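You operate a simulated robot arm through the tools that you are given. There is no shell and no other tool. Be economical: measure what you need, move in short steps, check, and stop when the job is done.

You run a simulated two-armed robot. Do the job below in one go: nothing can be reset, and whatever is moved stays where it is left.

Task
Swap the scratched lens E 3 in the caddy for the purple-clipped one from the pink rack.
Fine: hold the caddy, sliding post out to FOUR and back in to TWO. The scratched lens goes in slot ONE. Drop nothing.

The check looks at the end state, three seconds after you hand in, the way a careful person would. Anything else that was tipped, shoved, dropped, spilled or broken makes it a failure.

Robot
Two 7-joint arms with two-finger parallel grippers on one trunk, on a base that drives. Base frame: it is fixed to the floor where the robot stands at the start and does not move with it; the origin is under the middle of the robot, x ahead of it, y to its left, z up. Readings come in cm, rad, newtons and seconds.
The left shoulder is at the start at [6, 14.4, 92.6], the right one opposite. With the tool pointing down near the work surface each hand reaches from about 16 to 54 cm from the robot's upright axis, wherever it stands, measured 20 degrees to its own side. Places, roughly: black chest dial [60, 10, 90]; brush [-350, 125, 100]; caddy bay [60, 20, 100]; chest lid [80, 40, 100]; clamp knob [-360, 120, 90]; clamp stand [-350, 100, 100]; dose dial [-320, 30, 110]; flat lever [-320, 40, 100]; gauge stand [-350, 50, 100]; lens (8x8x1 cm) [-330, 100, 90]; lens block [-325, 100, 100]; meter stand [-350, 25, 100]; pot [-350, 125, 100]; pump stand [-325, 25, 100]; sliding post [60, 20, 100]; slot ONE of the pink lens rack [60, 70, 100]. Payload 1.57 kg a hand.
The TCP of each hand is the grasp point between the finger pads, 3 cm short of the fingertips. In the tool frame z runs along the fingers and y along their closing line. Largest opening 11 cm; finger width 2.4, thickness 1.2; the body of the gripper, 4.8 by 11.2 cm, starts 7.8 cm behind the TCP.
Orientation is that of the tool frame in the base frame, as [roll, pitch, yaw] about the fixed x, y, z axes, in that order (R = Rz(yaw) Ry(pitch) Rx(roll)). With the fingers straight down and closing along the base's y, the tool's x points along the base's -x, its y along +y and its z along -z.

Tools
- The arms move only by the tool send_rows. It takes "left_increments", "right_increments" or both (then of equal length, played together; a hand with none holds still); each is a list of rows, each a list of 3 entries, a list of its own where there are three numbers: the opening, from 0 (shut) to 1 (fully open), then the shift along the tool's x, y, z in units of 20 mm (1.0 is 20 mm), then the turn, a rotation vector about the tool's x, y, z in units of 8 degrees (1.0 is 8 degrees). In form: [[grip, [dx, dy, dz], [wx, wy, wz]], ...]. A call has 1 to 10 rows; each row shifts and turns the commanded pose from where the row before left it, along the tool's axes as they then stand. A call with a number of a shift or a turn outside -1 to 1 is refused whole. Rows are played at 5 a second. More than 5 cm and 0.15 rad between two rows, or a gripper value outside its range, and nothing of the call is played. Where a pose cannot be reached the arm comes as near as it can. A force on the tool above 40 N (or 10 N above the force at the start of the call, whichever is more), or a blocked arm, ends the call early, and 0.2 s more pass. Each finger travels about 4.5 cm/s and halts on what it meets, pressing with about 38 N; the grip force reading is that of the motor and also rises with nothing between the fingers. The clock runs only during rows and for 0.2 s after the last one: add rows that do not move to give the fingers time. It gives the time, the measured TCP pose, the force on the tool (base axes), the opening and the grip force at its end, in the units of the frame above (readings bear some noise), with the torque about the TCP (base axes, N m) and any sound that the robot's microphone picked up.
- Cameras (640 x 400 px; columns grow to the right, rows downward): "scene" is now at [3.19, 5.28, 154.3]; the picture's right is [0.63, -0.78, 0.00], its down [-0.53, -0.43, -0.73] and it looks along [0.56, 0.46, -0.69] (base axes); focal length 282 px, centre (320, 200). "left" rides on the left gripper at [7, -1.6, -14.1] in its tool frame; the picture's right is [0.23, 0.97, 0.00], its down [-0.85, 0.20, -0.48] and it looks along [-0.47, 0.11, 0.88] (tool axes); focal length 222 px, centre (320, 200). "right" rides on the right gripper at [7, 1.6, -14.1] in its tool frame; the picture's right is [-0.23, 0.97, 0.00], its down [-0.86, -0.20, -0.48] and it looks along [-0.47, -0.11, 0.88] (tool axes); focal length 222 px, centre (320, 200). There is no depth. A picture from a camera that has moved, and an enlarged one, comes with that camera's place and axes in the base frame and with its lens.
- camera(camera): a new picture of that camera. No time passes.
- slide_trunk(by): slides the trunk up (or, below 0, down) by that many cm; the arms and the scene camera ride with it, the base frame stays. It gives what a move gives, with no picture.
- drive_base(legs): drives the robot by 1 to 6 legs, each [ahead, left, turn to the left] in cm, cm and rad, along the robot's own axes; the way and the turn of a leg run together, so that a leg with both is an arc; at most 150 cm and 3.142 rad a leg. The arms and the cameras ride along, it lands a little off, and it stops where it bumps. It gives what a move gives.
- turn_head(pan, tilt): turns the head with the scene camera to pan (to the left, within 1.501 rad either way) and tilt (down, from -0.506 to 1.204), counted from straight ahead of the robot. It gives what a move gives.
- close_up(camera, box): a new picture of the part [left, top, right, bottom] of that camera's present view, enlarged. No time passes.
- sign_off(): hands the job in; it is judged then, once.

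Work in short steps. Places have to be worked out from the pictures, the camera data and where the tool is seen: move nearer, look again, correct. Check each grasp and each placing, and mend what went wrong. You have 120 turns and 108 pictures in all, those below and enlarged ones among them. Open the grippers and draw the arms clear of the work before you hand the job in, unless the task says otherwise.

The tools are called by a JSON object that holds its "op" and its "data". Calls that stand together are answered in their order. send_rows: Moves the arms, as the interface text tells. Its arguments: {"type":"object","properties":{"left_increments":{"type":"array"},"right_increments":{"type":"array"}},"required":[]} The other tools are called the same way: slide_trunk (by) slides the trunk up or down; drive_base (legs) drives the base; turn_head (pan, tilt) turns the head that bears the scene camera; camera (camera) takes a picture; close_up (camera, box) takes an enlarged picture of a part of a camera's view; sign_off () hands the job in.

At the start:

```text
clock: 0.0
left_tcp_pos: [36.09, 54.07, 99.93]
left_tool_rot: [3.141, -0.001, -3.141]
left_ft_force: [-0.1, -0.5, -0.5]
left_moment: [0.02, 0.02, 0.01]
left_opening: 10.99
left_grip_force: 0.0
right_tcp_pos: [38.8, 3.26, 99.9]
right_tool_rot: [-3.141, 0.0, 3.141]
right_ft_force: [-0.4, -0.5, 0.5]
right_moment: [-0.01, 0.0, 0.01]
right_opening: 11.0
right_grip_force: 0.1
trunk travel left (down, up): [-52.5, 6.5]
robot x, y, heading: [-0.15, 0.2, -0.003]
head pan, tilt: [0.681, 0.759]
```

scene: 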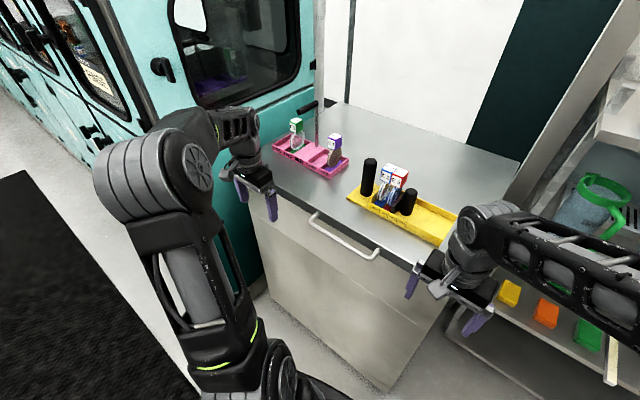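
right: 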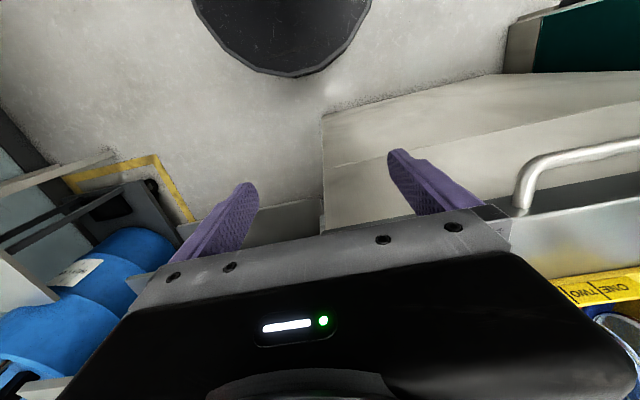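
left: 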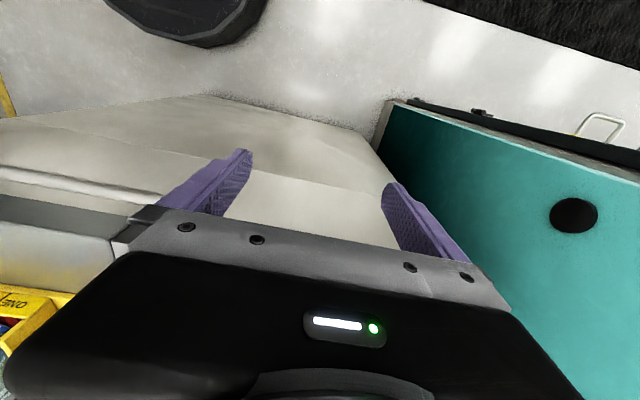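

I start with enlarged looks at the caddy and the rack to read the layout.

{"op": "close_up", "data": {"camera": "scene", "box": [335, 145, 465, 250]}}

{"op": "close_up", "data": {"camera": "scene", "box": [260, 105, 360, 185]}}

```text
3.81 times, centred on (400, 198) of scene
camera zoom: at [3.19, 5.28, 154.3], right [0.63, -0.78, 0.0], down [-0.53, -0.43, -0.73], along [0.56, 0.46, -0.69], focal length 1075 px, centre (15, 210)
```

zoom: 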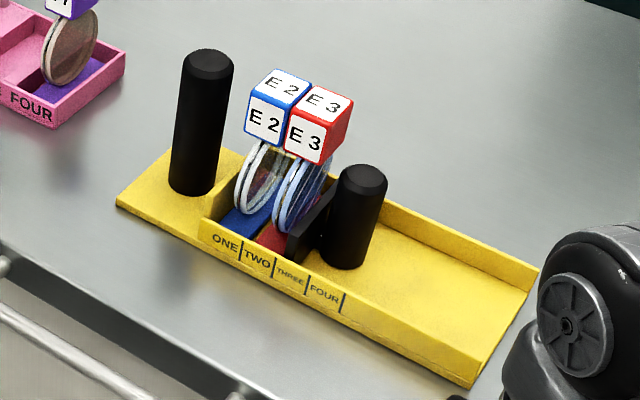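

```text
5.00 times, centred on (310, 145) of scene
camera zoom: at [3.19, 5.28, 154.3], right [0.63, -0.78, 0.0], down [-0.53, -0.43, -0.73], along [0.56, 0.46, -0.69], focal length 1411 px, centre (370, 475)
```

zoom: 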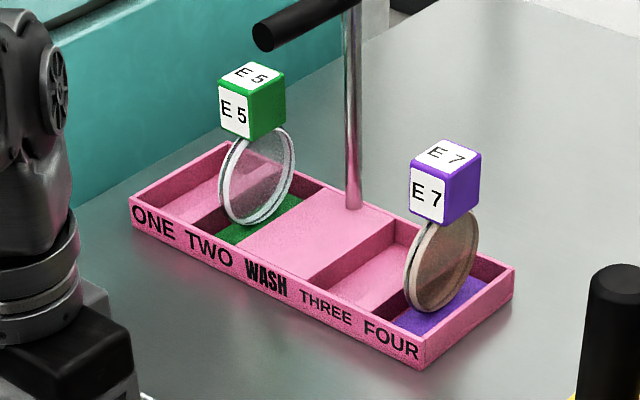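

E 2 sits at ONE and E 3 at TWO, with the sliding post's plate beside E 3. The rack holds E 5 in TWO and E 7 (purple) in FOUR, and its slot ONE is empty. I raise both hands 16 cm so I can drive closer without touching anything.

{"op": "send_rows", "data": {"left_increments": [[1, [0, 0, -1], [0, 0, 0]], [1, [0, 0, -1], [0, 0, 0]], [1, [0, 0, -1], [0, 0, 0]], [1, [0, 0, -1], [0, 0, 0]], [1, [0, 0, -1], [0, 0, 0]], [1, [0, 0, -1], [0, 0, 0]], [1, [0, 0, -1], [0, 0, 0]], [1, [0, 0, -1], [0, 0, 0]]], "right_increments": [[1, [0, 0, -1], [0, 0, 0]], [1, [0, 0, -1], [0, 0, 0]], [1, [0, 0, -1], [0, 0, 0]], [1, [0, 0, -1], [0, 0, 0]], [1, [0, 0, -1], [0, 0, 0]], [1, [0, 0, -1], [0, 0, 0]], [1, [0, 0, -1], [0, 0, 0]], [1, [0, 0, -1], [0, 0, 0]]]}}

{"op": "camera", "data": {"camera": "left"}}

{"op": "camera", "data": {"camera": "scene"}}

```text
clock: 1.8
left_tcp_pos: [36.13, 54.08, 109.54]
left_tool_rot: [3.14, 0.003, 3.141]
left_ft_force: [0.5, 0.0, -0.3]
left_moment: [-0.02, -0.02, 0.02]
left_opening: 11.01
left_grip_force: 0.0
left hand out of reach, approached as far as the arm can: row 5, 6, 7, 8
right_tcp_pos: [38.76, 3.15, 111.73]
right_tool_rot: [3.141, 0.0, 3.141]
right_ft_force: [-0.8, -0.3, 0.4]
right_moment: [0.0, -0.01, -0.02]
right_opening: 10.99
right_grip_force: 0.0
right hand out of reach, approached as far as the arm can: row 6, 7, 8
trunk travel left (down, up): [-52.5, 6.5]
robot x, y, heading: [-0.2, -0.23, 0.002]
head pan, tilt: [0.681, 0.759]
```

```text
102 pictures are left
camera left: at [29.11, 52.43, 123.55], right [-0.23, 0.97, 0.0], down [0.85, 0.2, 0.48], along [0.47, 0.11, -0.88], focal length 222 px, centre (320, 200)
```

left: 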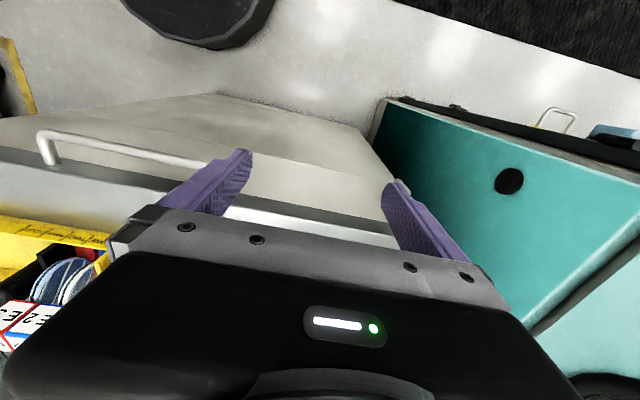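

```text
101 pictures are left
camera scene: at [3.16, 5.32, 154.29], right [0.63, -0.78, 0.0], down [-0.53, -0.43, -0.73], along [0.56, 0.46, -0.69], focal length 282 px, centre (320, 200)
```

scene: 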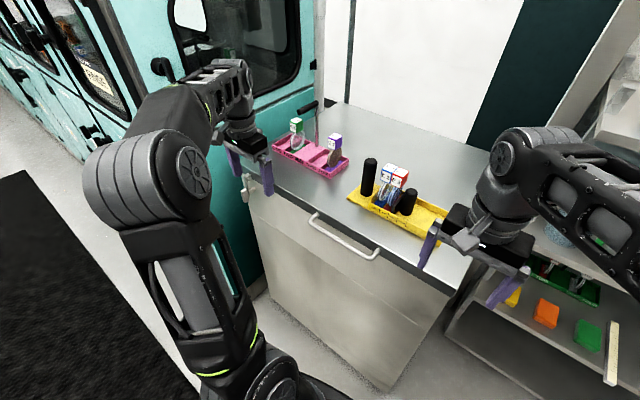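

By triangulation the cube tops are near z 109, the counter near 95, and its front edge at x ≈ 48. I raise the trunk fully and drive in partway.

{"op": "slide_trunk", "data": {"by": 6.5}}

{"op": "drive_base", "data": {"legs": [[0, 20, 0], [10, 0, 0]]}}

{"op": "turn_head", "data": {"pan": 0.3, "tilt": 0.9}}

{"op": "camera", "data": {"camera": "scene"}}

```text
clock: 2.8
left_tcp_pos: [36.1, 53.97, 115.96]
left_tool_rot: [3.14, 0.001, 3.141]
left_ft_force: [0.3, -0.1, -0.4]
left_moment: [0.01, 0.02, -0.02]
left_opening: 10.99
left_grip_force: 0.1
right_tcp_pos: [38.79, 3.18, 118.22]
right_tool_rot: [3.141, 0.0, -3.141]
right_ft_force: [-0.4, -0.2, 0.7]
right_moment: [-0.03, 0.0, 0.01]
right_opening: 10.97
right_grip_force: 0.0
trunk travel left (down, up): [-59.0, 0.0]
robot x, y, heading: [0.43, -0.25, 0.005]
head pan, tilt: [0.681, 0.759]
```

```text
clock: 4.4
left_tcp_pos: [35.83, 72.0, 116.04]
left_tool_rot: [-3.129, -0.001, -3.14]
left_ft_force: [-0.2, 0.3, -0.1]
left_moment: [0.04, 0.0, -0.01]
left_opening: 10.99
left_grip_force: 0.0
right_tcp_pos: [38.77, 21.77, 118.1]
right_tool_rot: [-3.141, 0.0, -3.139]
right_ft_force: [0.1, 0.1, 0.6]
right_moment: [0.0, -0.03, 0.02]
right_opening: 11.0
right_grip_force: 0.1
trunk travel left (down, up): [-59.0, 0.0]
robot x, y, heading: [-0.03, 18.41, 0.003]
head pan, tilt: [0.681, 0.759]
stopped in leg 1: the force on the tool passed its limit at 80 N (the readings are from after the stop); the commanded pose is now the measured one
```

```text
clock: 5.2
left_tcp_pos: [35.9, 71.88, 116.01]
left_tool_rot: [-3.129, -0.002, -3.14]
left_ft_force: [-0.1, 0.4, -0.5]
left_moment: [0.02, 0.01, -0.01]
left_opening: 11.02
left_grip_force: 0.0
right_tcp_pos: [38.86, 21.75, 118.12]
right_tool_rot: [3.141, 0.0, -3.136]
right_ft_force: [0.2, -0.3, 0.6]
right_moment: [0.02, -0.01, -0.03]
right_opening: 11.0
right_grip_force: 0.0
trunk travel left (down, up): [-59.0, 0.0]
robot x, y, heading: [0.12, 18.14, 0.007]
head pan, tilt: [0.3, 0.901]
```

```text
100 pictures are left
camera scene: at [3.97, 20.64, 159.67], right [0.3, -0.95, 0.0], down [-0.75, -0.24, -0.62], along [0.59, 0.19, -0.78], focal length 282 px, centre (320, 200)
```

scene: 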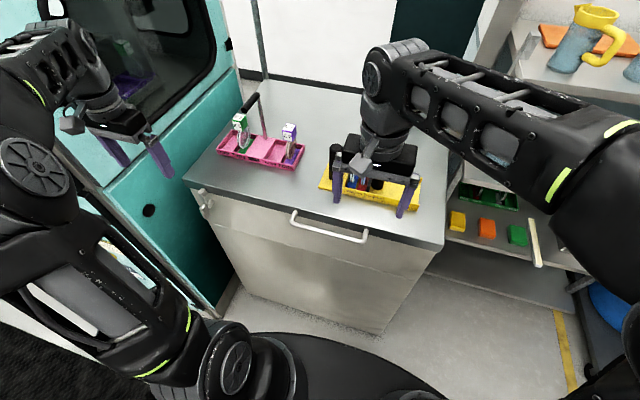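

The left wrist touched the chest side, which stopped the drive. I bring the left hand 16 cm back in.

{"op": "send_rows", "data": {"left_increments": [[1, [0, -1, 0], [0, 0, 0]], [1, [0, -1, 0], [0, 0, 0]], [1, [0, -1, 0], [0, 0, 0]], [1, [0, -1, 0], [0, 0, 0]], [1, [0, -1, 0], [0, 0, 0]], [1, [0, -1, 0], [0, 0, 0]], [1, [0, -1, 0], [0, 0, 0]], [1, [0, -1, 0], [0, 0, 0]]]}}

{"op": "close_up", "data": {"camera": "scene", "box": [60, 60, 220, 190]}}

```text
clock: 7.0
left_tcp_pos: [36.13, 57.02, 115.9]
left_tool_rot: [-3.129, -0.004, -3.139]
left_ft_force: [0.0, 0.0, 0.6]
left_moment: [0.01, 0.0, -0.02]
left_opening: 11.0
left_grip_force: 0.0
left hand out of reach, approached as far as the arm can: row 1
right_tcp_pos: [38.78, 21.72, 118.17]
right_tool_rot: [3.141, 0.001, -3.138]
right_ft_force: [-0.1, 0.1, -0.7]
right_moment: [0.02, 0.04, -0.06]
right_opening: 11.03
right_grip_force: 0.1
trunk travel left (down, up): [-59.0, 0.0]
robot x, y, heading: [0.04, 18.37, 0.004]
head pan, tilt: [0.3, 0.901]
```

```text
3.08 times, centred on (140, 125) of scene
camera zoom: at [3.97, 20.59, 159.67], right [0.3, -0.95, 0.0], down [-0.75, -0.23, -0.62], along [0.59, 0.19, -0.78], focal length 868 px, centre (874, 431)
```

zoom: 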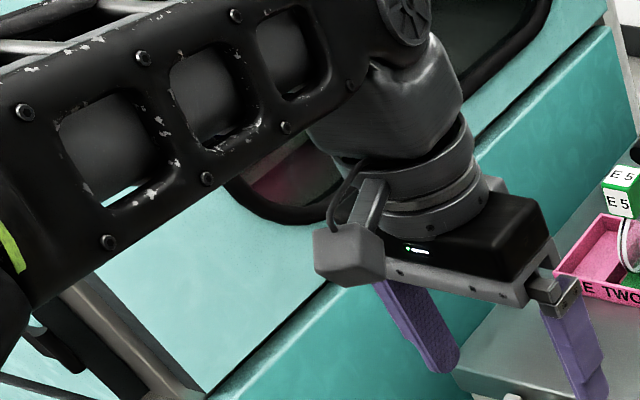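

Now I turn both hands about 90° so the fingers close along x, with the wrist cameras facing outwards.

{"op": "send_rows", "data": {"left_increments": [[1, [0, 0, 0], [0, 0, 1]], [1, [0, 0, 0], [0, 0, 1]], [1, [0, 0, 0], [0, 0, 1]], [1, [0, 0, 0], [0, 0, 1]], [1, [0, 0, 0], [0, 0, 1]], [1, [0, 0, 0], [0, 0, 1]], [1, [0, 0, 0], [0, 0, 1]], [1, [0, 0, 0], [0, 0, 1]], [1, [0, 0, 0], [0, 0, 1]], [1, [0, 0, 0], [0, 0, 1]]], "right_increments": [[1, [0, 0, 0], [0, 0, -1]], [1, [0, 0, 0], [0, 0, -1]], [1, [0, 0, 0], [0, 0, -1]], [1, [0, 0, 0], [0, 0, -1]], [1, [0, 0, 0], [0, 0, -1]], [1, [0, 0, 0], [0, 0, -1]], [1, [0, 0, 0], [0, 0, -1]], [1, [0, 0, 0], [0, 0, -1]], [1, [0, 0, 0], [0, 0, -1]], [1, [0, 0, 0], [0, 0, -1]]]}}

{"op": "send_rows", "data": {"left_increments": [[1, [0, 0, 0], [0, 0, 1]], [1, [0, 0, 0], [0, 0, 0.25]]], "right_increments": [[1, [0, 0, 0], [0, 0, -1]], [1, [0, 0, 0], [0, 0, -0.25]]]}}

{"op": "camera", "data": {"camera": "left"}}

{"op": "camera", "data": {"camera": "right"}}

```text
clock: 9.2
left_tcp_pos: [35.86, 56.98, 115.9]
left_tool_rot: [-3.136, 0.013, 1.744]
left_ft_force: [0.1, -0.1, 0.0]
left_moment: [0.01, 0.01, -0.04]
left_opening: 11.01
left_grip_force: 0.0
right_tcp_pos: [38.83, 21.57, 118.13]
right_tool_rot: [-3.14, 0.002, -1.739]
right_ft_force: [-0.1, -0.2, 0.3]
right_moment: [0.0, 0.0, -0.02]
right_opening: 11.0
right_grip_force: 0.1
trunk travel left (down, up): [-59.0, 0.0]
robot x, y, heading: [-0.02, 18.39, 0.0]
head pan, tilt: [0.3, 0.901]
```

```text
clock: 9.8
left_tcp_pos: [35.87, 57.02, 115.87]
left_tool_rot: [-3.138, 0.012, 1.572]
left_ft_force: [0.4, 0.1, -1.5]
left_moment: [-0.01, -0.03, 0.02]
left_opening: 10.99
left_grip_force: 0.0
right_tcp_pos: [38.72, 21.68, 118.18]
right_tool_rot: [-3.141, 0.001, -1.565]
right_ft_force: [0.0, -1.2, 0.9]
right_moment: [-0.03, -0.02, 0.01]
right_opening: 10.97
right_grip_force: 0.0
trunk travel left (down, up): [-59.0, 0.0]
robot x, y, heading: [-0.1, 18.03, 0.003]
head pan, tilt: [0.3, 0.901]
```

```text
98 pictures are left
camera left: at [34.31, 64.21, 129.94], right [0.97, 0.23, -0.01], down [0.2, -0.85, 0.49], along [0.11, -0.48, -0.87], focal length 222 px, centre (320, 200)
```

left: 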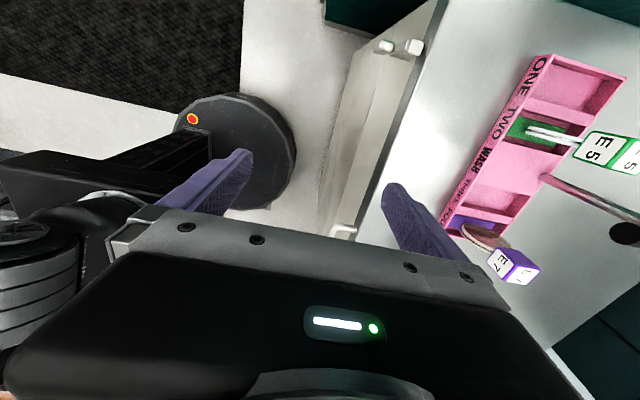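

```text
97 pictures are left
camera right: at [37.32, 14.66, 132.28], right [-0.97, 0.22, 0.0], down [0.19, 0.86, 0.48], along [0.11, 0.47, -0.88], focal length 222 px, centre (320, 200)
```

right: 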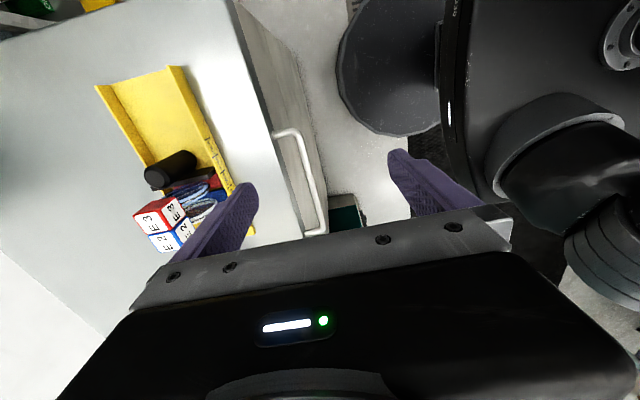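

Both turns worked and the views are clear. I drive 12 cm ahead and look again.

{"op": "drive_base", "data": {"legs": [[12, 0, 0]]}}

{"op": "turn_head", "data": {"pan": 0.25, "tilt": 0.8}}

{"op": "camera", "data": {"camera": "scene"}}

{"op": "camera", "data": {"camera": "left"}}

{"op": "camera", "data": {"camera": "right"}}

```text
clock: 11.1
left_tcp_pos: [48.09, 57.0, 116.0]
left_tool_rot: [-3.135, 0.013, 1.572]
left_ft_force: [0.0, 0.1, -0.2]
left_moment: [0.0, 0.05, -0.01]
left_opening: 10.99
left_grip_force: 0.0
right_tcp_pos: [50.87, 21.73, 118.16]
right_tool_rot: [3.142, 0.0, -1.57]
right_ft_force: [-0.4, 0.6, -0.2]
right_moment: [0.05, 0.01, 0.01]
right_opening: 11.02
right_grip_force: 0.0
trunk travel left (down, up): [-59.0, 0.0]
robot x, y, heading: [12.1, 18.41, 0.002]
head pan, tilt: [0.3, 0.901]
```

```text
clock: 11.8
left_tcp_pos: [47.77, 56.99, 115.86]
left_tool_rot: [-3.137, 0.011, 1.57]
left_ft_force: [-0.6, 1.0, 0.5]
left_moment: [-0.01, -0.01, 0.01]
left_opening: 10.99
left_grip_force: 0.1
right_tcp_pos: [50.55, 21.6, 118.23]
right_tool_rot: [-3.141, -0.002, -1.569]
right_ft_force: [0.5, 0.3, 0.3]
right_moment: [-0.01, 0.02, -0.03]
right_opening: 11.0
right_grip_force: 0.1
trunk travel left (down, up): [-59.0, 0.0]
robot x, y, heading: [11.83, 18.35, -0.002]
head pan, tilt: [0.25, 0.799]
```

```text
96 pictures are left
camera scene: at [16.45, 20.41, 160.46], right [0.25, -0.97, 0.0], down [-0.69, -0.18, -0.7], along [0.68, 0.17, -0.72], focal length 282 px, centre (320, 200)
```

scene: 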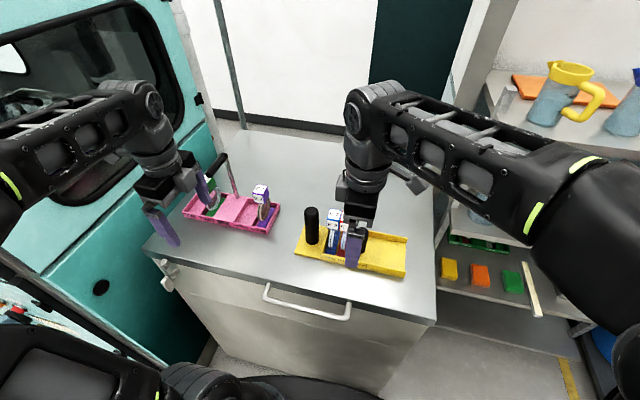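

```text
95 pictures are left
camera left: at [46.27, 64.17, 129.95], right [0.97, 0.23, -0.01], down [0.2, -0.85, 0.49], along [0.11, -0.48, -0.87], focal length 222 px, centre (320, 200)
```

left: 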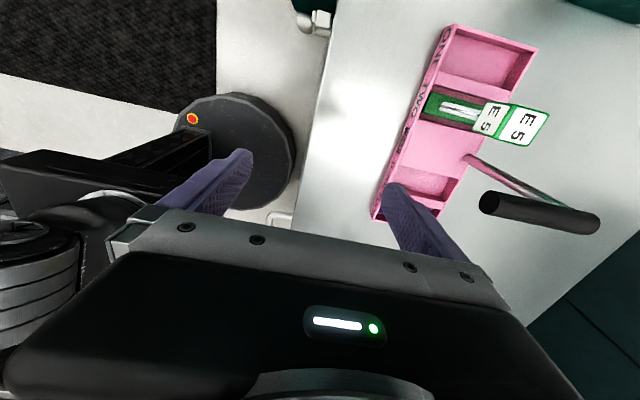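

```text
94 pictures are left
camera right: at [49.17, 14.62, 132.29], right [-0.97, 0.23, 0.0], down [0.2, 0.86, 0.48], along [0.11, 0.47, -0.88], focal length 222 px, centre (320, 200)
```

right: 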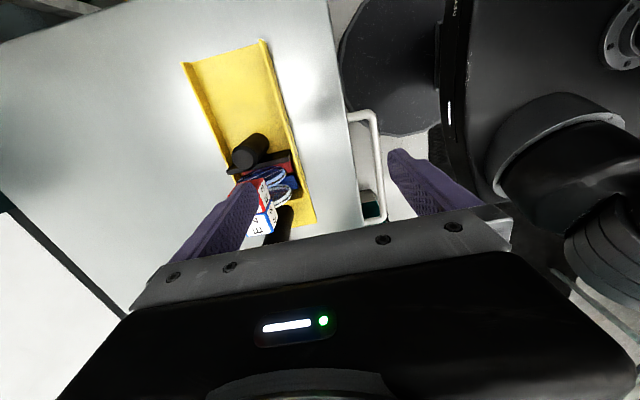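

The stereo pair puts the sliding post top near (60.5, 21, 102) and the fixed handle top near (60.5, 34, 109). The spout tip is near (60, 59, 116), and the counter edge is at 48. I drive 4 cm nearer, slightly left, and then shift the left hand over the handle for a closer look.

{"op": "drive_base", "data": {"legs": [[4, 4, 0]]}}

{"op": "send_rows", "data": {"right_increments": [[1, [1, 0, 0], [0, 0, 0]], [1, [1, 0, 0], [0, 0, 0]], [1, [1, 0, 0], [0, 0, 0]], [1, [1, 0, 0], [0, 0, 0]], [1, [1, 0, 0], [0, 0, 0]], [1, [1, 0, 0], [0, 0, 0]]], "left_increments": [[1, [-1, 0, 0], [0, 0, 0]], [1, [-1, 0, 0], [0, 0, 0]], [1, [-1, 0, 0], [0, 0, 0]], [1, [-1, 0, 0], [0, 0, 0]], [1, [-1, 0, 0], [0, 0, 0]], [1, [-1, 0, 0], [0, 0, 0]]]}}

{"op": "camera", "data": {"camera": "left"}}

{"op": "camera", "data": {"camera": "right"}}

{"op": "camera", "data": {"camera": "scene"}}

```text
clock: 12.7
left_tcp_pos: [51.94, 61.21, 115.95]
left_tool_rot: [-3.135, 0.015, 1.572]
left_ft_force: [0.8, -0.5, -0.1]
left_moment: [-0.06, 0.03, 0.0]
left_opening: 11.0
left_grip_force: 0.0
right_tcp_pos: [54.89, 25.79, 118.18]
right_tool_rot: [3.14, -0.002, -1.569]
right_ft_force: [0.4, 1.5, 0.0]
right_moment: [0.0, 0.05, -0.01]
right_opening: 10.99
right_grip_force: 0.1
trunk travel left (down, up): [-59.0, 0.0]
robot x, y, heading: [16.16, 22.53, -0.001]
head pan, tilt: [0.25, 0.799]
```

```text
clock: 14.1
left_tcp_pos: [51.91, 49.03, 116.23]
left_tool_rot: [-3.14, 0.013, 1.571]
left_ft_force: [-1.2, 0.0, -0.3]
left_moment: [-0.04, 0.04, -0.01]
left_opening: 11.01
left_grip_force: 0.0
right_tcp_pos: [54.59, 13.75, 118.14]
right_tool_rot: [-3.14, 0.001, -1.568]
right_ft_force: [-0.3, -0.4, -0.1]
right_moment: [0.05, 0.01, -0.01]
right_opening: 11.02
right_grip_force: 0.0
trunk travel left (down, up): [-59.0, 0.0]
robot x, y, heading: [16.05, 22.2, -0.001]
head pan, tilt: [0.25, 0.799]
```

```text
93 pictures are left
camera left: at [50.41, 56.17, 130.09], right [0.97, 0.23, -0.01], down [0.2, -0.85, 0.49], along [0.11, -0.48, -0.87], focal length 222 px, centre (320, 200)
```

left: 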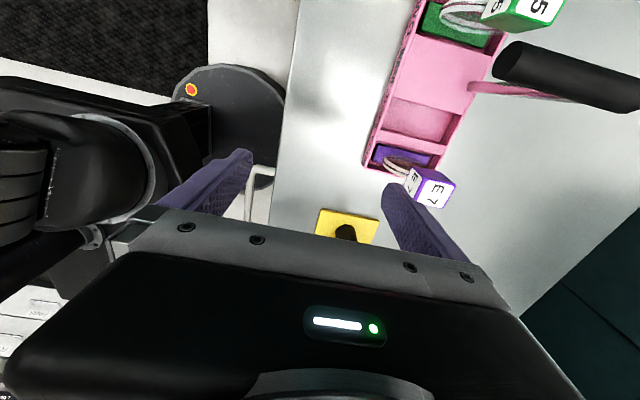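

```text
92 pictures are left
camera right: at [53.15, 6.67, 132.29], right [-0.97, 0.22, 0.0], down [0.2, 0.86, 0.48], along [0.11, 0.47, -0.88], focal length 222 px, centre (320, 200)
```

right: 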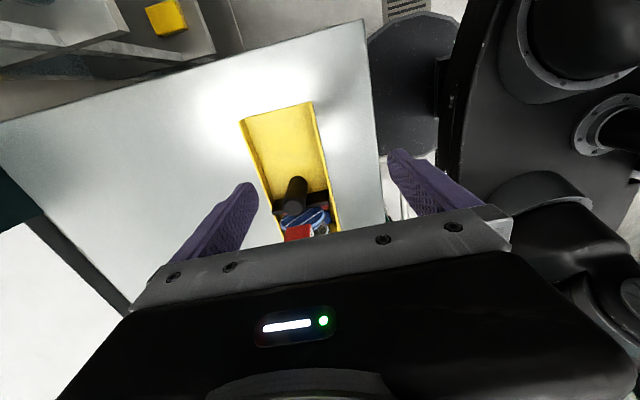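

```text
91 pictures are left
camera scene: at [20.48, 24.42, 160.46], right [0.25, -0.97, 0.0], down [-0.69, -0.18, -0.7], along [0.68, 0.17, -0.72], focal length 282 px, centre (320, 200)
```

scene: 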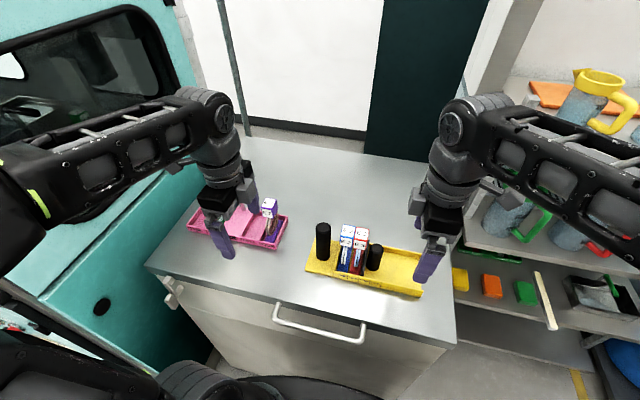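

I need sharper measurements, so I take enlarged views.

{"op": "close_up", "data": {"camera": "right", "box": [220, 90, 380, 250]}}

{"op": "close_up", "data": {"camera": "scene", "box": [295, 210, 435, 310]}}

{"op": "close_up", "data": {"camera": "left", "box": [290, 130, 480, 250]}}

```text
2.50 times, centred on (300, 170) of right
camera zoom: at [53.15, 6.67, 132.29], right [-0.97, 0.22, 0.0], down [0.2, 0.86, 0.48], along [0.11, 0.47, -0.88], focal length 555 px, centre (370, 275)
```

zoom: 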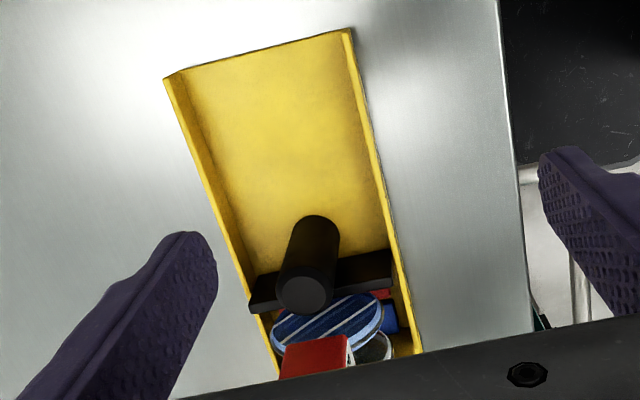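

```text
4.00 times, centred on (365, 260) of scene
camera zoom: at [20.48, 24.42, 160.46], right [0.25, -0.97, 0.0], down [-0.69, -0.18, -0.7], along [0.68, 0.17, -0.72], focal length 1129 px, centre (140, -40)
```

zoom: 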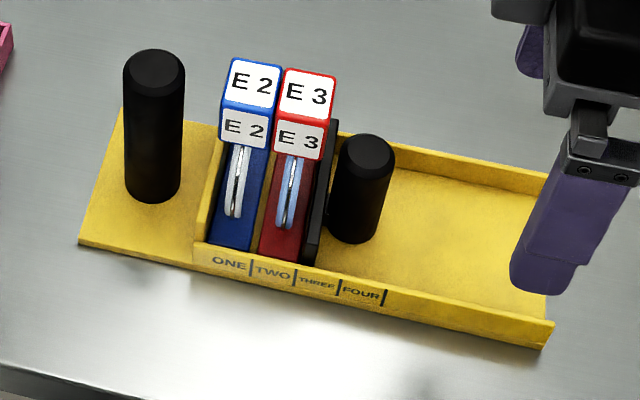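

```text
3.33 times, centred on (385, 190) of left
camera zoom: at [50.41, 56.17, 130.09], right [0.97, 0.23, -0.01], down [0.2, -0.85, 0.49], along [0.11, -0.48, -0.87], focal length 740 px, centre (103, 233)
```

zoom: 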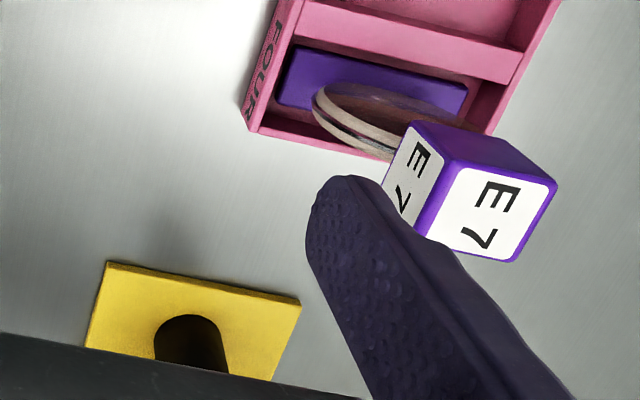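

Refined estimates: post top (59.9, 20.75, 106.5), handle top (59.9, 33.4, 110.2), E 3 cube centre (60.5, 24.6) with its top at 110, and E 7 near (64.2, 48.4). I move both hands above their posts, still high.

{"op": "send_rows", "data": {"left_increments": [[1, [-1, 0.5, 0], [0, 0, 0]], [1, [-1, 0.5, 0], [0, 0, 0]], [1, [-1, 0.5, 0], [0, 0, 0]], [1, [-1, 0.5, 0], [0, 0, 0]], [1, [-1, 0.5, 0], [0, 0, 0]], [1, [-1, 0.5, 0], [0, 0, 0]], [1, [-1, 0.5, 0], [0, 0, 0]], [1, [-0.8, 0.5, 0], [0, 0, 0]]], "right_increments": [[1, [-0.44, -0.33, 0], [0, 0, 0]], [1, [-0.44, -0.33, 0], [0, 0, 0]], [1, [-0.44, -0.33, 0], [0, 0, 0]], [1, [-0.44, -0.33, 0], [0, 0, 0]], [1, [-0.44, -0.33, 0], [0, 0, 0]], [1, [-0.44, -0.33, 0], [0, 0, 0]], [1, [-0.44, -0.33, 0], [0, 0, 0]], [1, [-0.44, -0.34, 0], [0, 0, 0]]]}}

{"op": "camera", "data": {"camera": "left"}}

{"op": "camera", "data": {"camera": "right"}}

{"op": "camera", "data": {"camera": "scene"}}

```text
clock: 15.9
left_tcp_pos: [59.84, 33.38, 116.27]
left_tool_rot: [-3.139, 0.013, 1.572]
left_ft_force: [0.5, -0.8, -0.1]
left_moment: [0.04, 0.02, -0.01]
left_opening: 11.03
left_grip_force: 0.1
right_tcp_pos: [59.3, 19.81, 118.17]
right_tool_rot: [-3.14, 0.001, -1.571]
right_ft_force: [-0.7, -0.8, 0.2]
right_moment: [-0.01, -0.01, 0.04]
right_opening: 11.01
right_grip_force: 0.1
right hand out of reach, approached as far as the arm can: row 8
trunk travel left (down, up): [-59.0, 0.0]
robot x, y, heading: [15.89, 22.39, -0.001]
head pan, tilt: [0.25, 0.799]
```

```text
87 pictures are left
camera left: at [58.23, 40.51, 130.25], right [0.97, 0.23, -0.01], down [0.2, -0.85, 0.49], along [0.11, -0.48, -0.87], focal length 222 px, centre (320, 200)
```

left: 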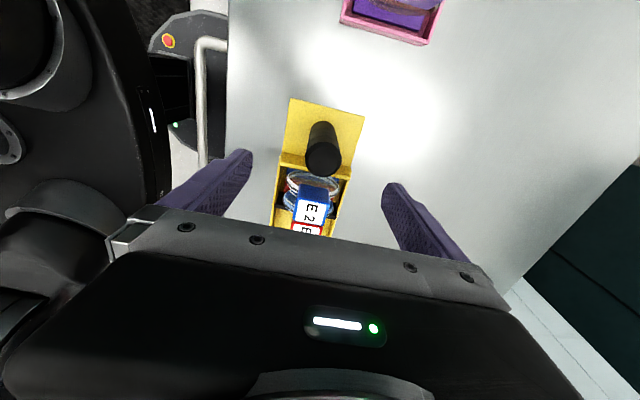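

```text
86 pictures are left
camera right: at [57.83, 12.73, 132.26], right [-0.97, 0.23, 0.0], down [0.2, 0.86, 0.48], along [0.11, 0.47, -0.88], focal length 222 px, centre (320, 200)
```

right: 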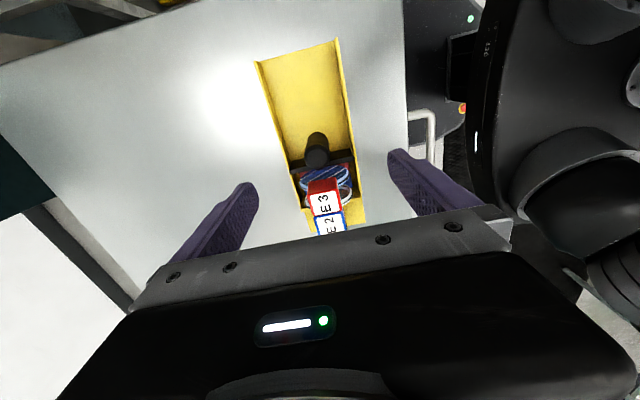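

```text
85 pictures are left
camera scene: at [20.53, 24.41, 160.46], right [0.25, -0.97, 0.0], down [-0.69, -0.18, -0.7], along [0.68, 0.17, -0.72], focal length 282 px, centre (320, 200)
```

scene: 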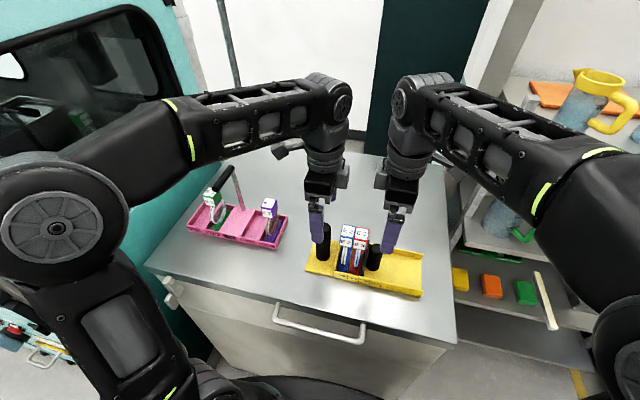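

Both hands sit above their posts to within 1 cm. I lower both: left to z 106 and right to z 105.

{"op": "send_rows", "data": {"left_increments": [[1, [0.15, 0, 0.73], [0, 0, 0]], [1, [0, 0, 0.73], [0, 0, 0]], [1, [0, 0, 0.73], [0, 0, 0]], [1, [0, 0, 0.73], [0, 0, 0]], [1, [0, 0, 0.73], [0, 0, 0]], [1, [0, 0, 0.73], [0, 0, 0]], [1, [0, 0, 0.73], [0, 0, 0]]], "right_increments": [[1, [0, 0, 0.95], [0, 0, 0]], [1, [-0.15, -0.15, 0.95], [0, 0, 0]], [1, [-0.15, -0.15, 0.95], [0, 0, 0]], [1, [0, 0, 0.95], [0, 0, 0]], [1, [0, 0, 0.95], [0, 0, 0]], [1, [0, 0, 0.95], [0, 0, 0]], [1, [0, 0, 0.85], [0, 0, 0]]]}}

{"op": "close_up", "data": {"camera": "scene", "box": [270, 170, 450, 310]}}

{"op": "camera", "data": {"camera": "right"}}

```text
clock: 17.5
left_tcp_pos: [59.79, 33.64, 105.98]
left_tool_rot: [-3.138, 0.012, 1.571]
left_ft_force: [-0.2, 0.4, -0.2]
left_moment: [0.01, 0.03, 0.02]
left_opening: 11.02
left_grip_force: 0.1
right_tcp_pos: [60.03, 20.41, 105.01]
right_tool_rot: [-3.142, 0.0, -1.568]
right_ft_force: [0.5, 1.0, 0.2]
right_moment: [0.03, 0.02, -0.01]
right_opening: 10.99
right_grip_force: 0.0
trunk travel left (down, up): [-59.0, 0.0]
robot x, y, heading: [15.62, 22.32, -0.0]
head pan, tilt: [0.25, 0.799]
```

```text
2.86 times, centred on (360, 240) of scene
camera zoom: at [20.54, 24.48, 160.46], right [0.25, -0.97, 0.0], down [-0.69, -0.18, -0.7], along [0.68, 0.17, -0.72], focal length 806 px, centre (206, 86)
```

zoom: 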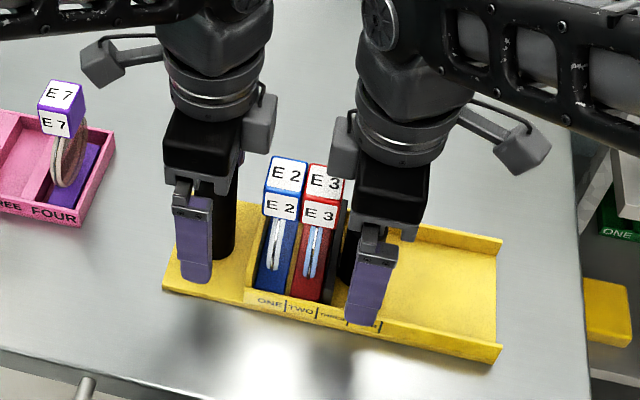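

```text
83 pictures are left
camera right: at [58.5, 13.43, 119.13], right [-0.97, 0.23, 0.0], down [0.2, 0.86, 0.48], along [0.11, 0.47, -0.88], focal length 222 px, centre (320, 200)
```

right: 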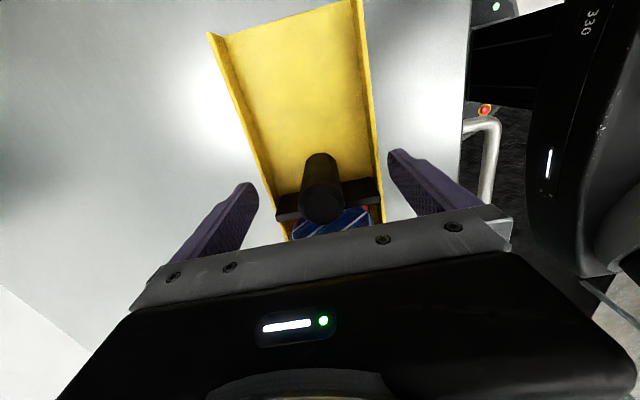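

Both are well centred. I close both grippers and let them settle.

{"op": "send_rows", "data": {"left_increments": [[0, [0, 0, 0], [0, 0, 0]], [0, [0, 0, 0], [0, 0, 0]], [0, [0, 0, 0], [0, 0, 0]], [0, [0, 0, 0], [0, 0, 0]], [0, [0, 0, 0], [0, 0, 0]], [0, [0, 0, 0], [0, 0, 0]], [0, [0, 0, 0], [0, 0, 0]], [0, [0, 0, 0], [0, 0, 0]]], "right_increments": [[0, [0, 0, 0], [0, 0, 0]], [0, [0, 0, 0], [0, 0, 0]], [0, [0, 0, 0], [0, 0, 0]], [0, [0, 0, 0], [0, 0, 0]], [0, [0, 0, 0], [0, 0, 0]], [0, [0, 0, 0], [0, 0, 0]], [0, [0, 0, 0], [0, 0, 0]], [0, [0, 0, 0], [0, 0, 0]]]}}

{"op": "close_up", "data": {"camera": "scene", "box": [310, 220, 430, 310]}}

```text
clock: 19.3
left_tcp_pos: [59.83, 33.71, 106.09]
left_tool_rot: [-3.141, 0.014, 1.57]
left_ft_force: [3.2, 1.1, -0.3]
left_moment: [0.03, -0.54, 0.18]
left_opening: 3.51
left_grip_force: 37.6
right_tcp_pos: [60.0, 20.53, 104.96]
right_tool_rot: [-3.14, 0.0, -1.569]
right_ft_force: [-1.8, 0.1, 1.6]
right_moment: [-0.1, 0.26, 0.03]
right_opening: 3.08
right_grip_force: 37.8
trunk travel left (down, up): [-59.0, 0.0]
robot x, y, heading: [15.9, 22.38, 0.004]
head pan, tilt: [0.25, 0.799]
```

```text
4.44 times, centred on (370, 265) of scene
camera zoom: at [20.5, 24.48, 160.46], right [0.25, -0.97, 0.0], down [-0.69, -0.18, -0.7], along [0.68, 0.17, -0.72], focal length 1254 px, centre (98, -89)
```

zoom: 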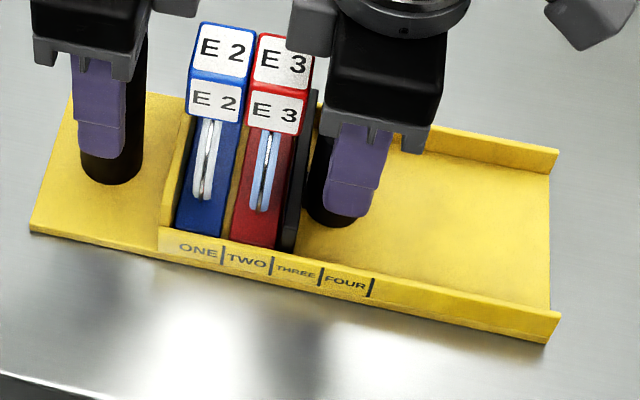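

Both grips are firm. I slide the post out in small steps, about 2.5 cm first.

{"op": "send_rows", "data": {"right_increments": [[0, [0.15, 0, 0], [0, 0, 0]], [0, [0.15, 0, 0], [0, 0, 0]], [0, [0.15, 0, 0], [0, 0, 0]], [0, [0.15, 0, 0], [0, 0, 0]], [0, [0.15, 0, 0], [0, 0, 0]], [0, [0.15, 0, 0], [0, 0, 0]], [0, [0.15, 0, 0], [0, 0, 0]], [0, [0.15, 0, 0], [0, 0, 0]]]}}

{"op": "close_up", "data": {"camera": "scene", "box": [310, 220, 430, 310]}}

```text
clock: 21.1
left_tcp_pos: [59.79, 33.6, 106.04]
left_tool_rot: [-3.138, 0.016, 1.569]
left_ft_force: [3.6, -3.0, -1.2]
left_moment: [-0.71, -1.16, 0.07]
left_opening: 3.51
left_grip_force: 37.9
right_tcp_pos: [59.92, 18.15, 105.06]
right_tool_rot: [-3.14, 0.002, -1.571]
right_ft_force: [-0.4, 1.0, 10.5]
right_moment: [0.52, 0.47, 0.24]
right_opening: 3.09
right_grip_force: 38.4
trunk travel left (down, up): [-59.0, 0.0]
robot x, y, heading: [15.93, 22.58, 0.003]
head pan, tilt: [0.25, 0.799]
```

```text
4.44 times, centred on (370, 265) of scene
camera zoom: at [20.47, 24.45, 160.47], right [0.25, -0.97, 0.0], down [-0.69, -0.18, -0.7], along [0.68, 0.17, -0.72], focal length 1254 px, centre (98, -89)
```

zoom: 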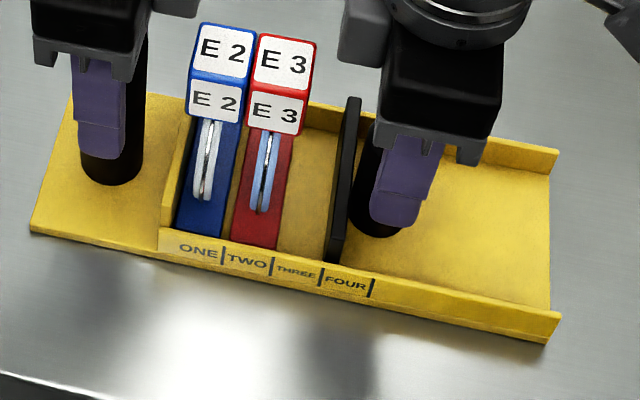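

It slides freely and the lenses stand. I carry on about 3 cm to the FOUR mark.

{"op": "send_rows", "data": {"right_increments": [[0, [0.15, 0, 0], [0, 0, 0]], [0, [0.15, 0, 0], [0, 0, 0]], [0, [0.15, 0, 0], [0, 0, 0]], [0, [0.15, 0, 0], [0, 0, 0]], [0, [0.15, 0, 0], [0, 0, 0]], [0, [0.15, 0, 0], [0, 0, 0]], [0, [0.15, 0, 0], [0, 0, 0]], [0, [0.15, 0, 0], [0, 0, 0]], [0, [0.15, 0, 0], [0, 0, 0]], [0, [0.15, 0, 0], [0, 0, 0]]]}}

{"op": "close_up", "data": {"camera": "scene", "box": [310, 220, 430, 310]}}

```text
clock: 23.3
left_tcp_pos: [59.75, 33.51, 106.17]
left_tool_rot: [-3.138, 0.011, 1.571]
left_ft_force: [-3.8, -4.1, -0.3]
left_moment: [-0.77, -1.09, -0.23]
left_opening: 3.5
left_grip_force: 38.1
right_tcp_pos: [59.94, 14.87, 105.05]
right_tool_rot: [-3.139, -0.001, -1.569]
right_ft_force: [6.0, 1.0, 12.3]
right_moment: [0.63, 0.24, -0.03]
right_opening: 3.06
right_grip_force: 37.9
trunk travel left (down, up): [-59.0, 0.0]
robot x, y, heading: [16.09, 22.48, -0.0]
head pan, tilt: [0.25, 0.799]
```

```text
4.44 times, centred on (370, 265) of scene
camera zoom: at [20.45, 24.47, 160.47], right [0.25, -0.97, 0.0], down [-0.69, -0.18, -0.7], along [0.68, 0.17, -0.72], focal length 1254 px, centre (98, -89)
```

zoom: 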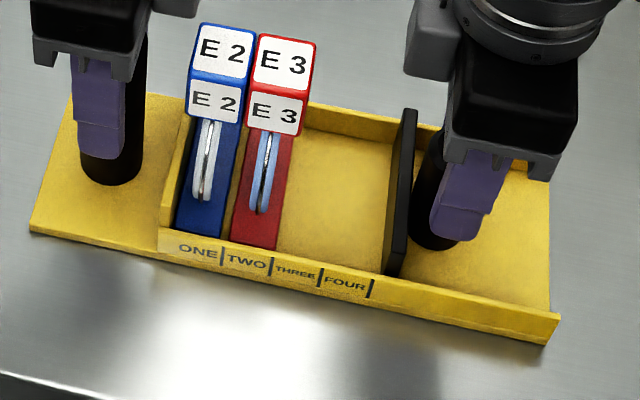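

The plate is at the FOUR mark and both lenses stand. I release the sliding post and raise the right hand.

{"op": "send_rows", "data": {"right_increments": [[0.6, [0, 0, 0], [0, 0, 0]], [0.8, [0, 0, 0], [0, 0, 0]], [1, [0, 0, 0], [0, 0, 0]], [1, [0, 0, 0], [0, 0, 0]], [1, [0, 0, -0.5], [0, 0, 0]], [1, [0, 0, -1], [0, 0, 0]], [1, [0, 0, -1], [0, 0, 0]], [1, [0, 0, -1], [0, 0, 0]], [1, [0, 0, -1], [0, 0, 0]], [1, [0, 0, -0.6], [0, 0, 0]]]}}

{"op": "camera", "data": {"camera": "right"}}

```text
clock: 25.5
left_tcp_pos: [59.81, 33.63, 106.04]
left_tool_rot: [-3.139, 0.013, 1.571]
left_ft_force: [0.6, 2.3, 3.1]
left_moment: [0.81, -0.41, 0.08]
left_opening: 3.46
left_grip_force: 37.9
right_tcp_pos: [59.78, 14.96, 115.45]
right_tool_rot: [3.141, 0.0, -1.569]
right_ft_force: [-0.4, -0.4, 0.1]
right_moment: [0.0, 0.0, 0.01]
right_opening: 10.99
right_grip_force: 0.0
trunk travel left (down, up): [-59.0, 0.0]
robot x, y, heading: [16.22, 22.42, 0.004]
head pan, tilt: [0.25, 0.799]
```

```text
79 pictures are left
camera right: at [58.34, 7.92, 129.47], right [-0.97, 0.23, 0.0], down [0.2, 0.86, 0.48], along [0.11, 0.47, -0.88], focal length 222 px, centre (320, 200)
```

right: 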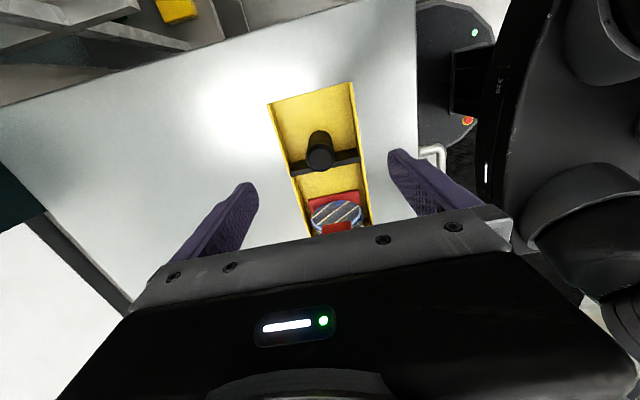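

The right hand clears. I release the handle with the left hand and raise it, and move the right hand away to the side and back.

{"op": "send_rows", "data": {"left_increments": [[0.6, [0, 0, 0], [0, 0, 0]], [0.8, [0, 0, 0], [0, 0, 0]], [1, [0, 0, 0], [0, 0, 0]], [1, [0, 0, 0], [0, 0, 0]], [1, [0, 0, -0.5], [0, 0, 0]], [1, [0, 0, -1], [0, 0, 0]], [1, [0, 0, -1], [0, 0, 0]], [1, [0, 0, -1], [0, 0, 0]], [1, [0, 0, -1], [0, 0, 0]], [1, [0, 0, -0.6], [0, 0, 0]]], "right_increments": [[1, [1, 0, 0], [0, 0, 0]], [1, [1, 0, 0], [0, 0, 0]], [1, [1, 0.5, 0], [0, 0, 0]], [1, [1, 0.5, 0], [0, 0, 0]], [1, [1, 0.5, 0], [0, 0, 0]], [1, [1, 1, 0], [0, 0, 0]], [1, [0, 1, 0], [0, 0, 0]], [1, [0, 1, 0], [0, 0, 0]], [1, [0, 1, 0], [0, 0, 0]], [1, [0, 0.5, 0], [0, 0, 0]]]}}

{"op": "close_up", "data": {"camera": "scene", "box": [290, 210, 430, 310]}}

{"op": "close_up", "data": {"camera": "left", "box": [220, 90, 420, 250]}}

```text
clock: 27.7
left_tcp_pos: [59.85, 33.54, 116.36]
left_tool_rot: [-3.138, 0.013, 1.569]
left_ft_force: [0.0, 1.0, -0.1]
left_moment: [0.0, 0.0, 0.05]
left_opening: 11.01
left_grip_force: 0.0
right_tcp_pos: [47.93, 2.98, 115.25]
right_tool_rot: [-3.139, -0.002, -1.57]
right_ft_force: [-0.1, 1.6, -0.4]
right_moment: [-0.01, 0.01, -0.02]
right_opening: 11.02
right_grip_force: 0.2
trunk travel left (down, up): [-59.0, 0.0]
robot x, y, heading: [15.96, 22.85, 0.0]
head pan, tilt: [0.25, 0.799]
```

```text
4.00 times, centred on (360, 260) of scene
camera zoom: at [20.46, 24.47, 160.46], right [0.25, -0.97, 0.0], down [-0.69, -0.18, -0.7], along [0.68, 0.17, -0.72], focal length 1129 px, centre (160, -40)
```

zoom: 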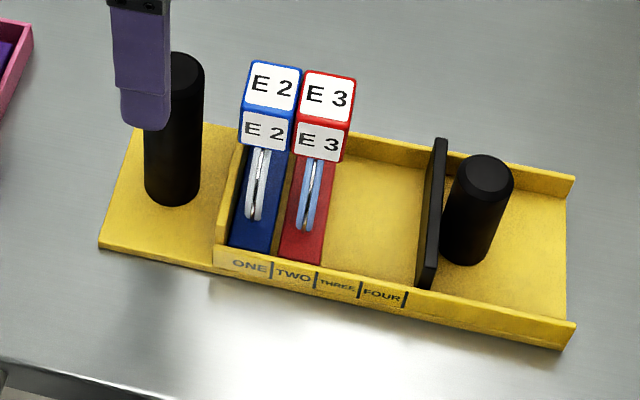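

```text
2.50 times, centred on (320, 170) of left
camera zoom: at [58.33, 40.82, 130.25], right [0.97, 0.23, -0.01], down [0.2, -0.85, 0.49], along [0.11, -0.48, -0.87], focal length 555 px, centre (320, 275)
```

zoom: 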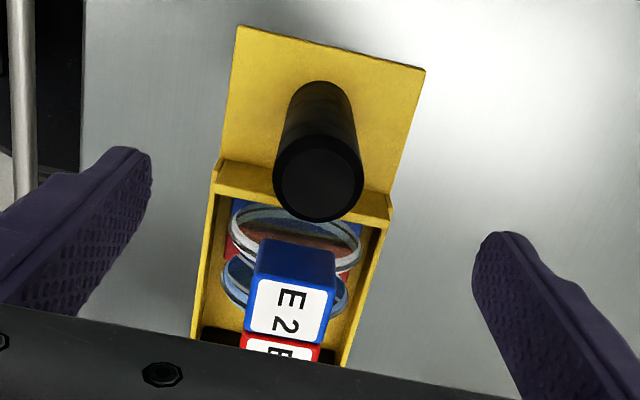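

E 3's cube is at about (60.0, 24.6) with its top near 110.3. I move the left hand above it, 6 cm clear, and check.

{"op": "send_rows", "data": {"left_increments": [[1, [-0.9, 0.02, 0], [0, 0, 0]], [1, [-0.9, 0.02, 0], [0, 0, 0]], [1, [-0.9, 0.02, 0], [0, 0, 0]], [1, [-0.9, 0.02, 0], [0, 0, 0]], [1, [-0.87, 0, 0], [0, 0, 0]], [1, [0, 0, 0.5], [0, 0, 0]]]}}

{"op": "close_up", "data": {"camera": "scene", "box": [290, 190, 430, 290]}}

{"op": "close_up", "data": {"camera": "left", "box": [220, 90, 420, 250]}}

{"op": "camera", "data": {"camera": "right"}}

```text
clock: 29.1
left_tcp_pos: [60.03, 24.74, 115.34]
left_tool_rot: [-3.139, 0.015, 1.57]
left_ft_force: [0.4, 1.2, 0.5]
left_moment: [0.0, 0.01, -0.01]
left_opening: 10.99
left_grip_force: 0.0
right_tcp_pos: [47.94, 3.05, 115.26]
right_tool_rot: [3.141, 0.0, -1.568]
right_ft_force: [-0.3, 0.0, 0.3]
right_moment: [-0.03, 0.0, 0.0]
right_opening: 10.99
right_grip_force: 0.0
trunk travel left (down, up): [-59.0, 0.0]
robot x, y, heading: [16.25, 22.56, -0.003]
head pan, tilt: [0.25, 0.799]
```

```text
4.00 times, centred on (360, 240) of scene
camera zoom: at [20.51, 24.52, 160.46], right [0.25, -0.97, 0.0], down [-0.69, -0.18, -0.7], along [0.68, 0.17, -0.72], focal length 1129 px, centre (160, 40)
```

zoom: 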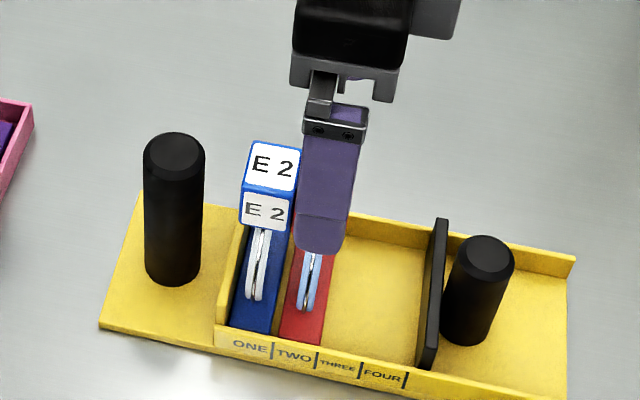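

```text
2.50 times, centred on (320, 170) of left
camera zoom: at [58.54, 32.0, 129.3], right [0.97, 0.23, -0.01], down [0.2, -0.85, 0.49], along [0.11, -0.48, -0.87], focal length 555 px, centre (320, 275)
```

zoom: 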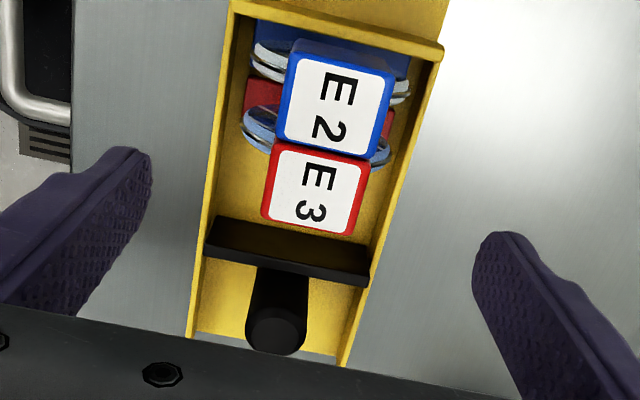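

```text
74 pictures are left
camera right: at [46.51, -3.98, 129.37], right [-0.97, 0.23, 0.0], down [0.2, 0.86, 0.48], along [0.11, 0.47, -0.88], focal length 222 px, centre (320, 200)
```

right: 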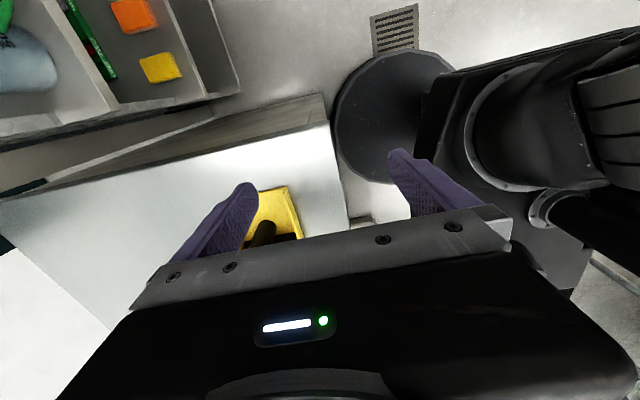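

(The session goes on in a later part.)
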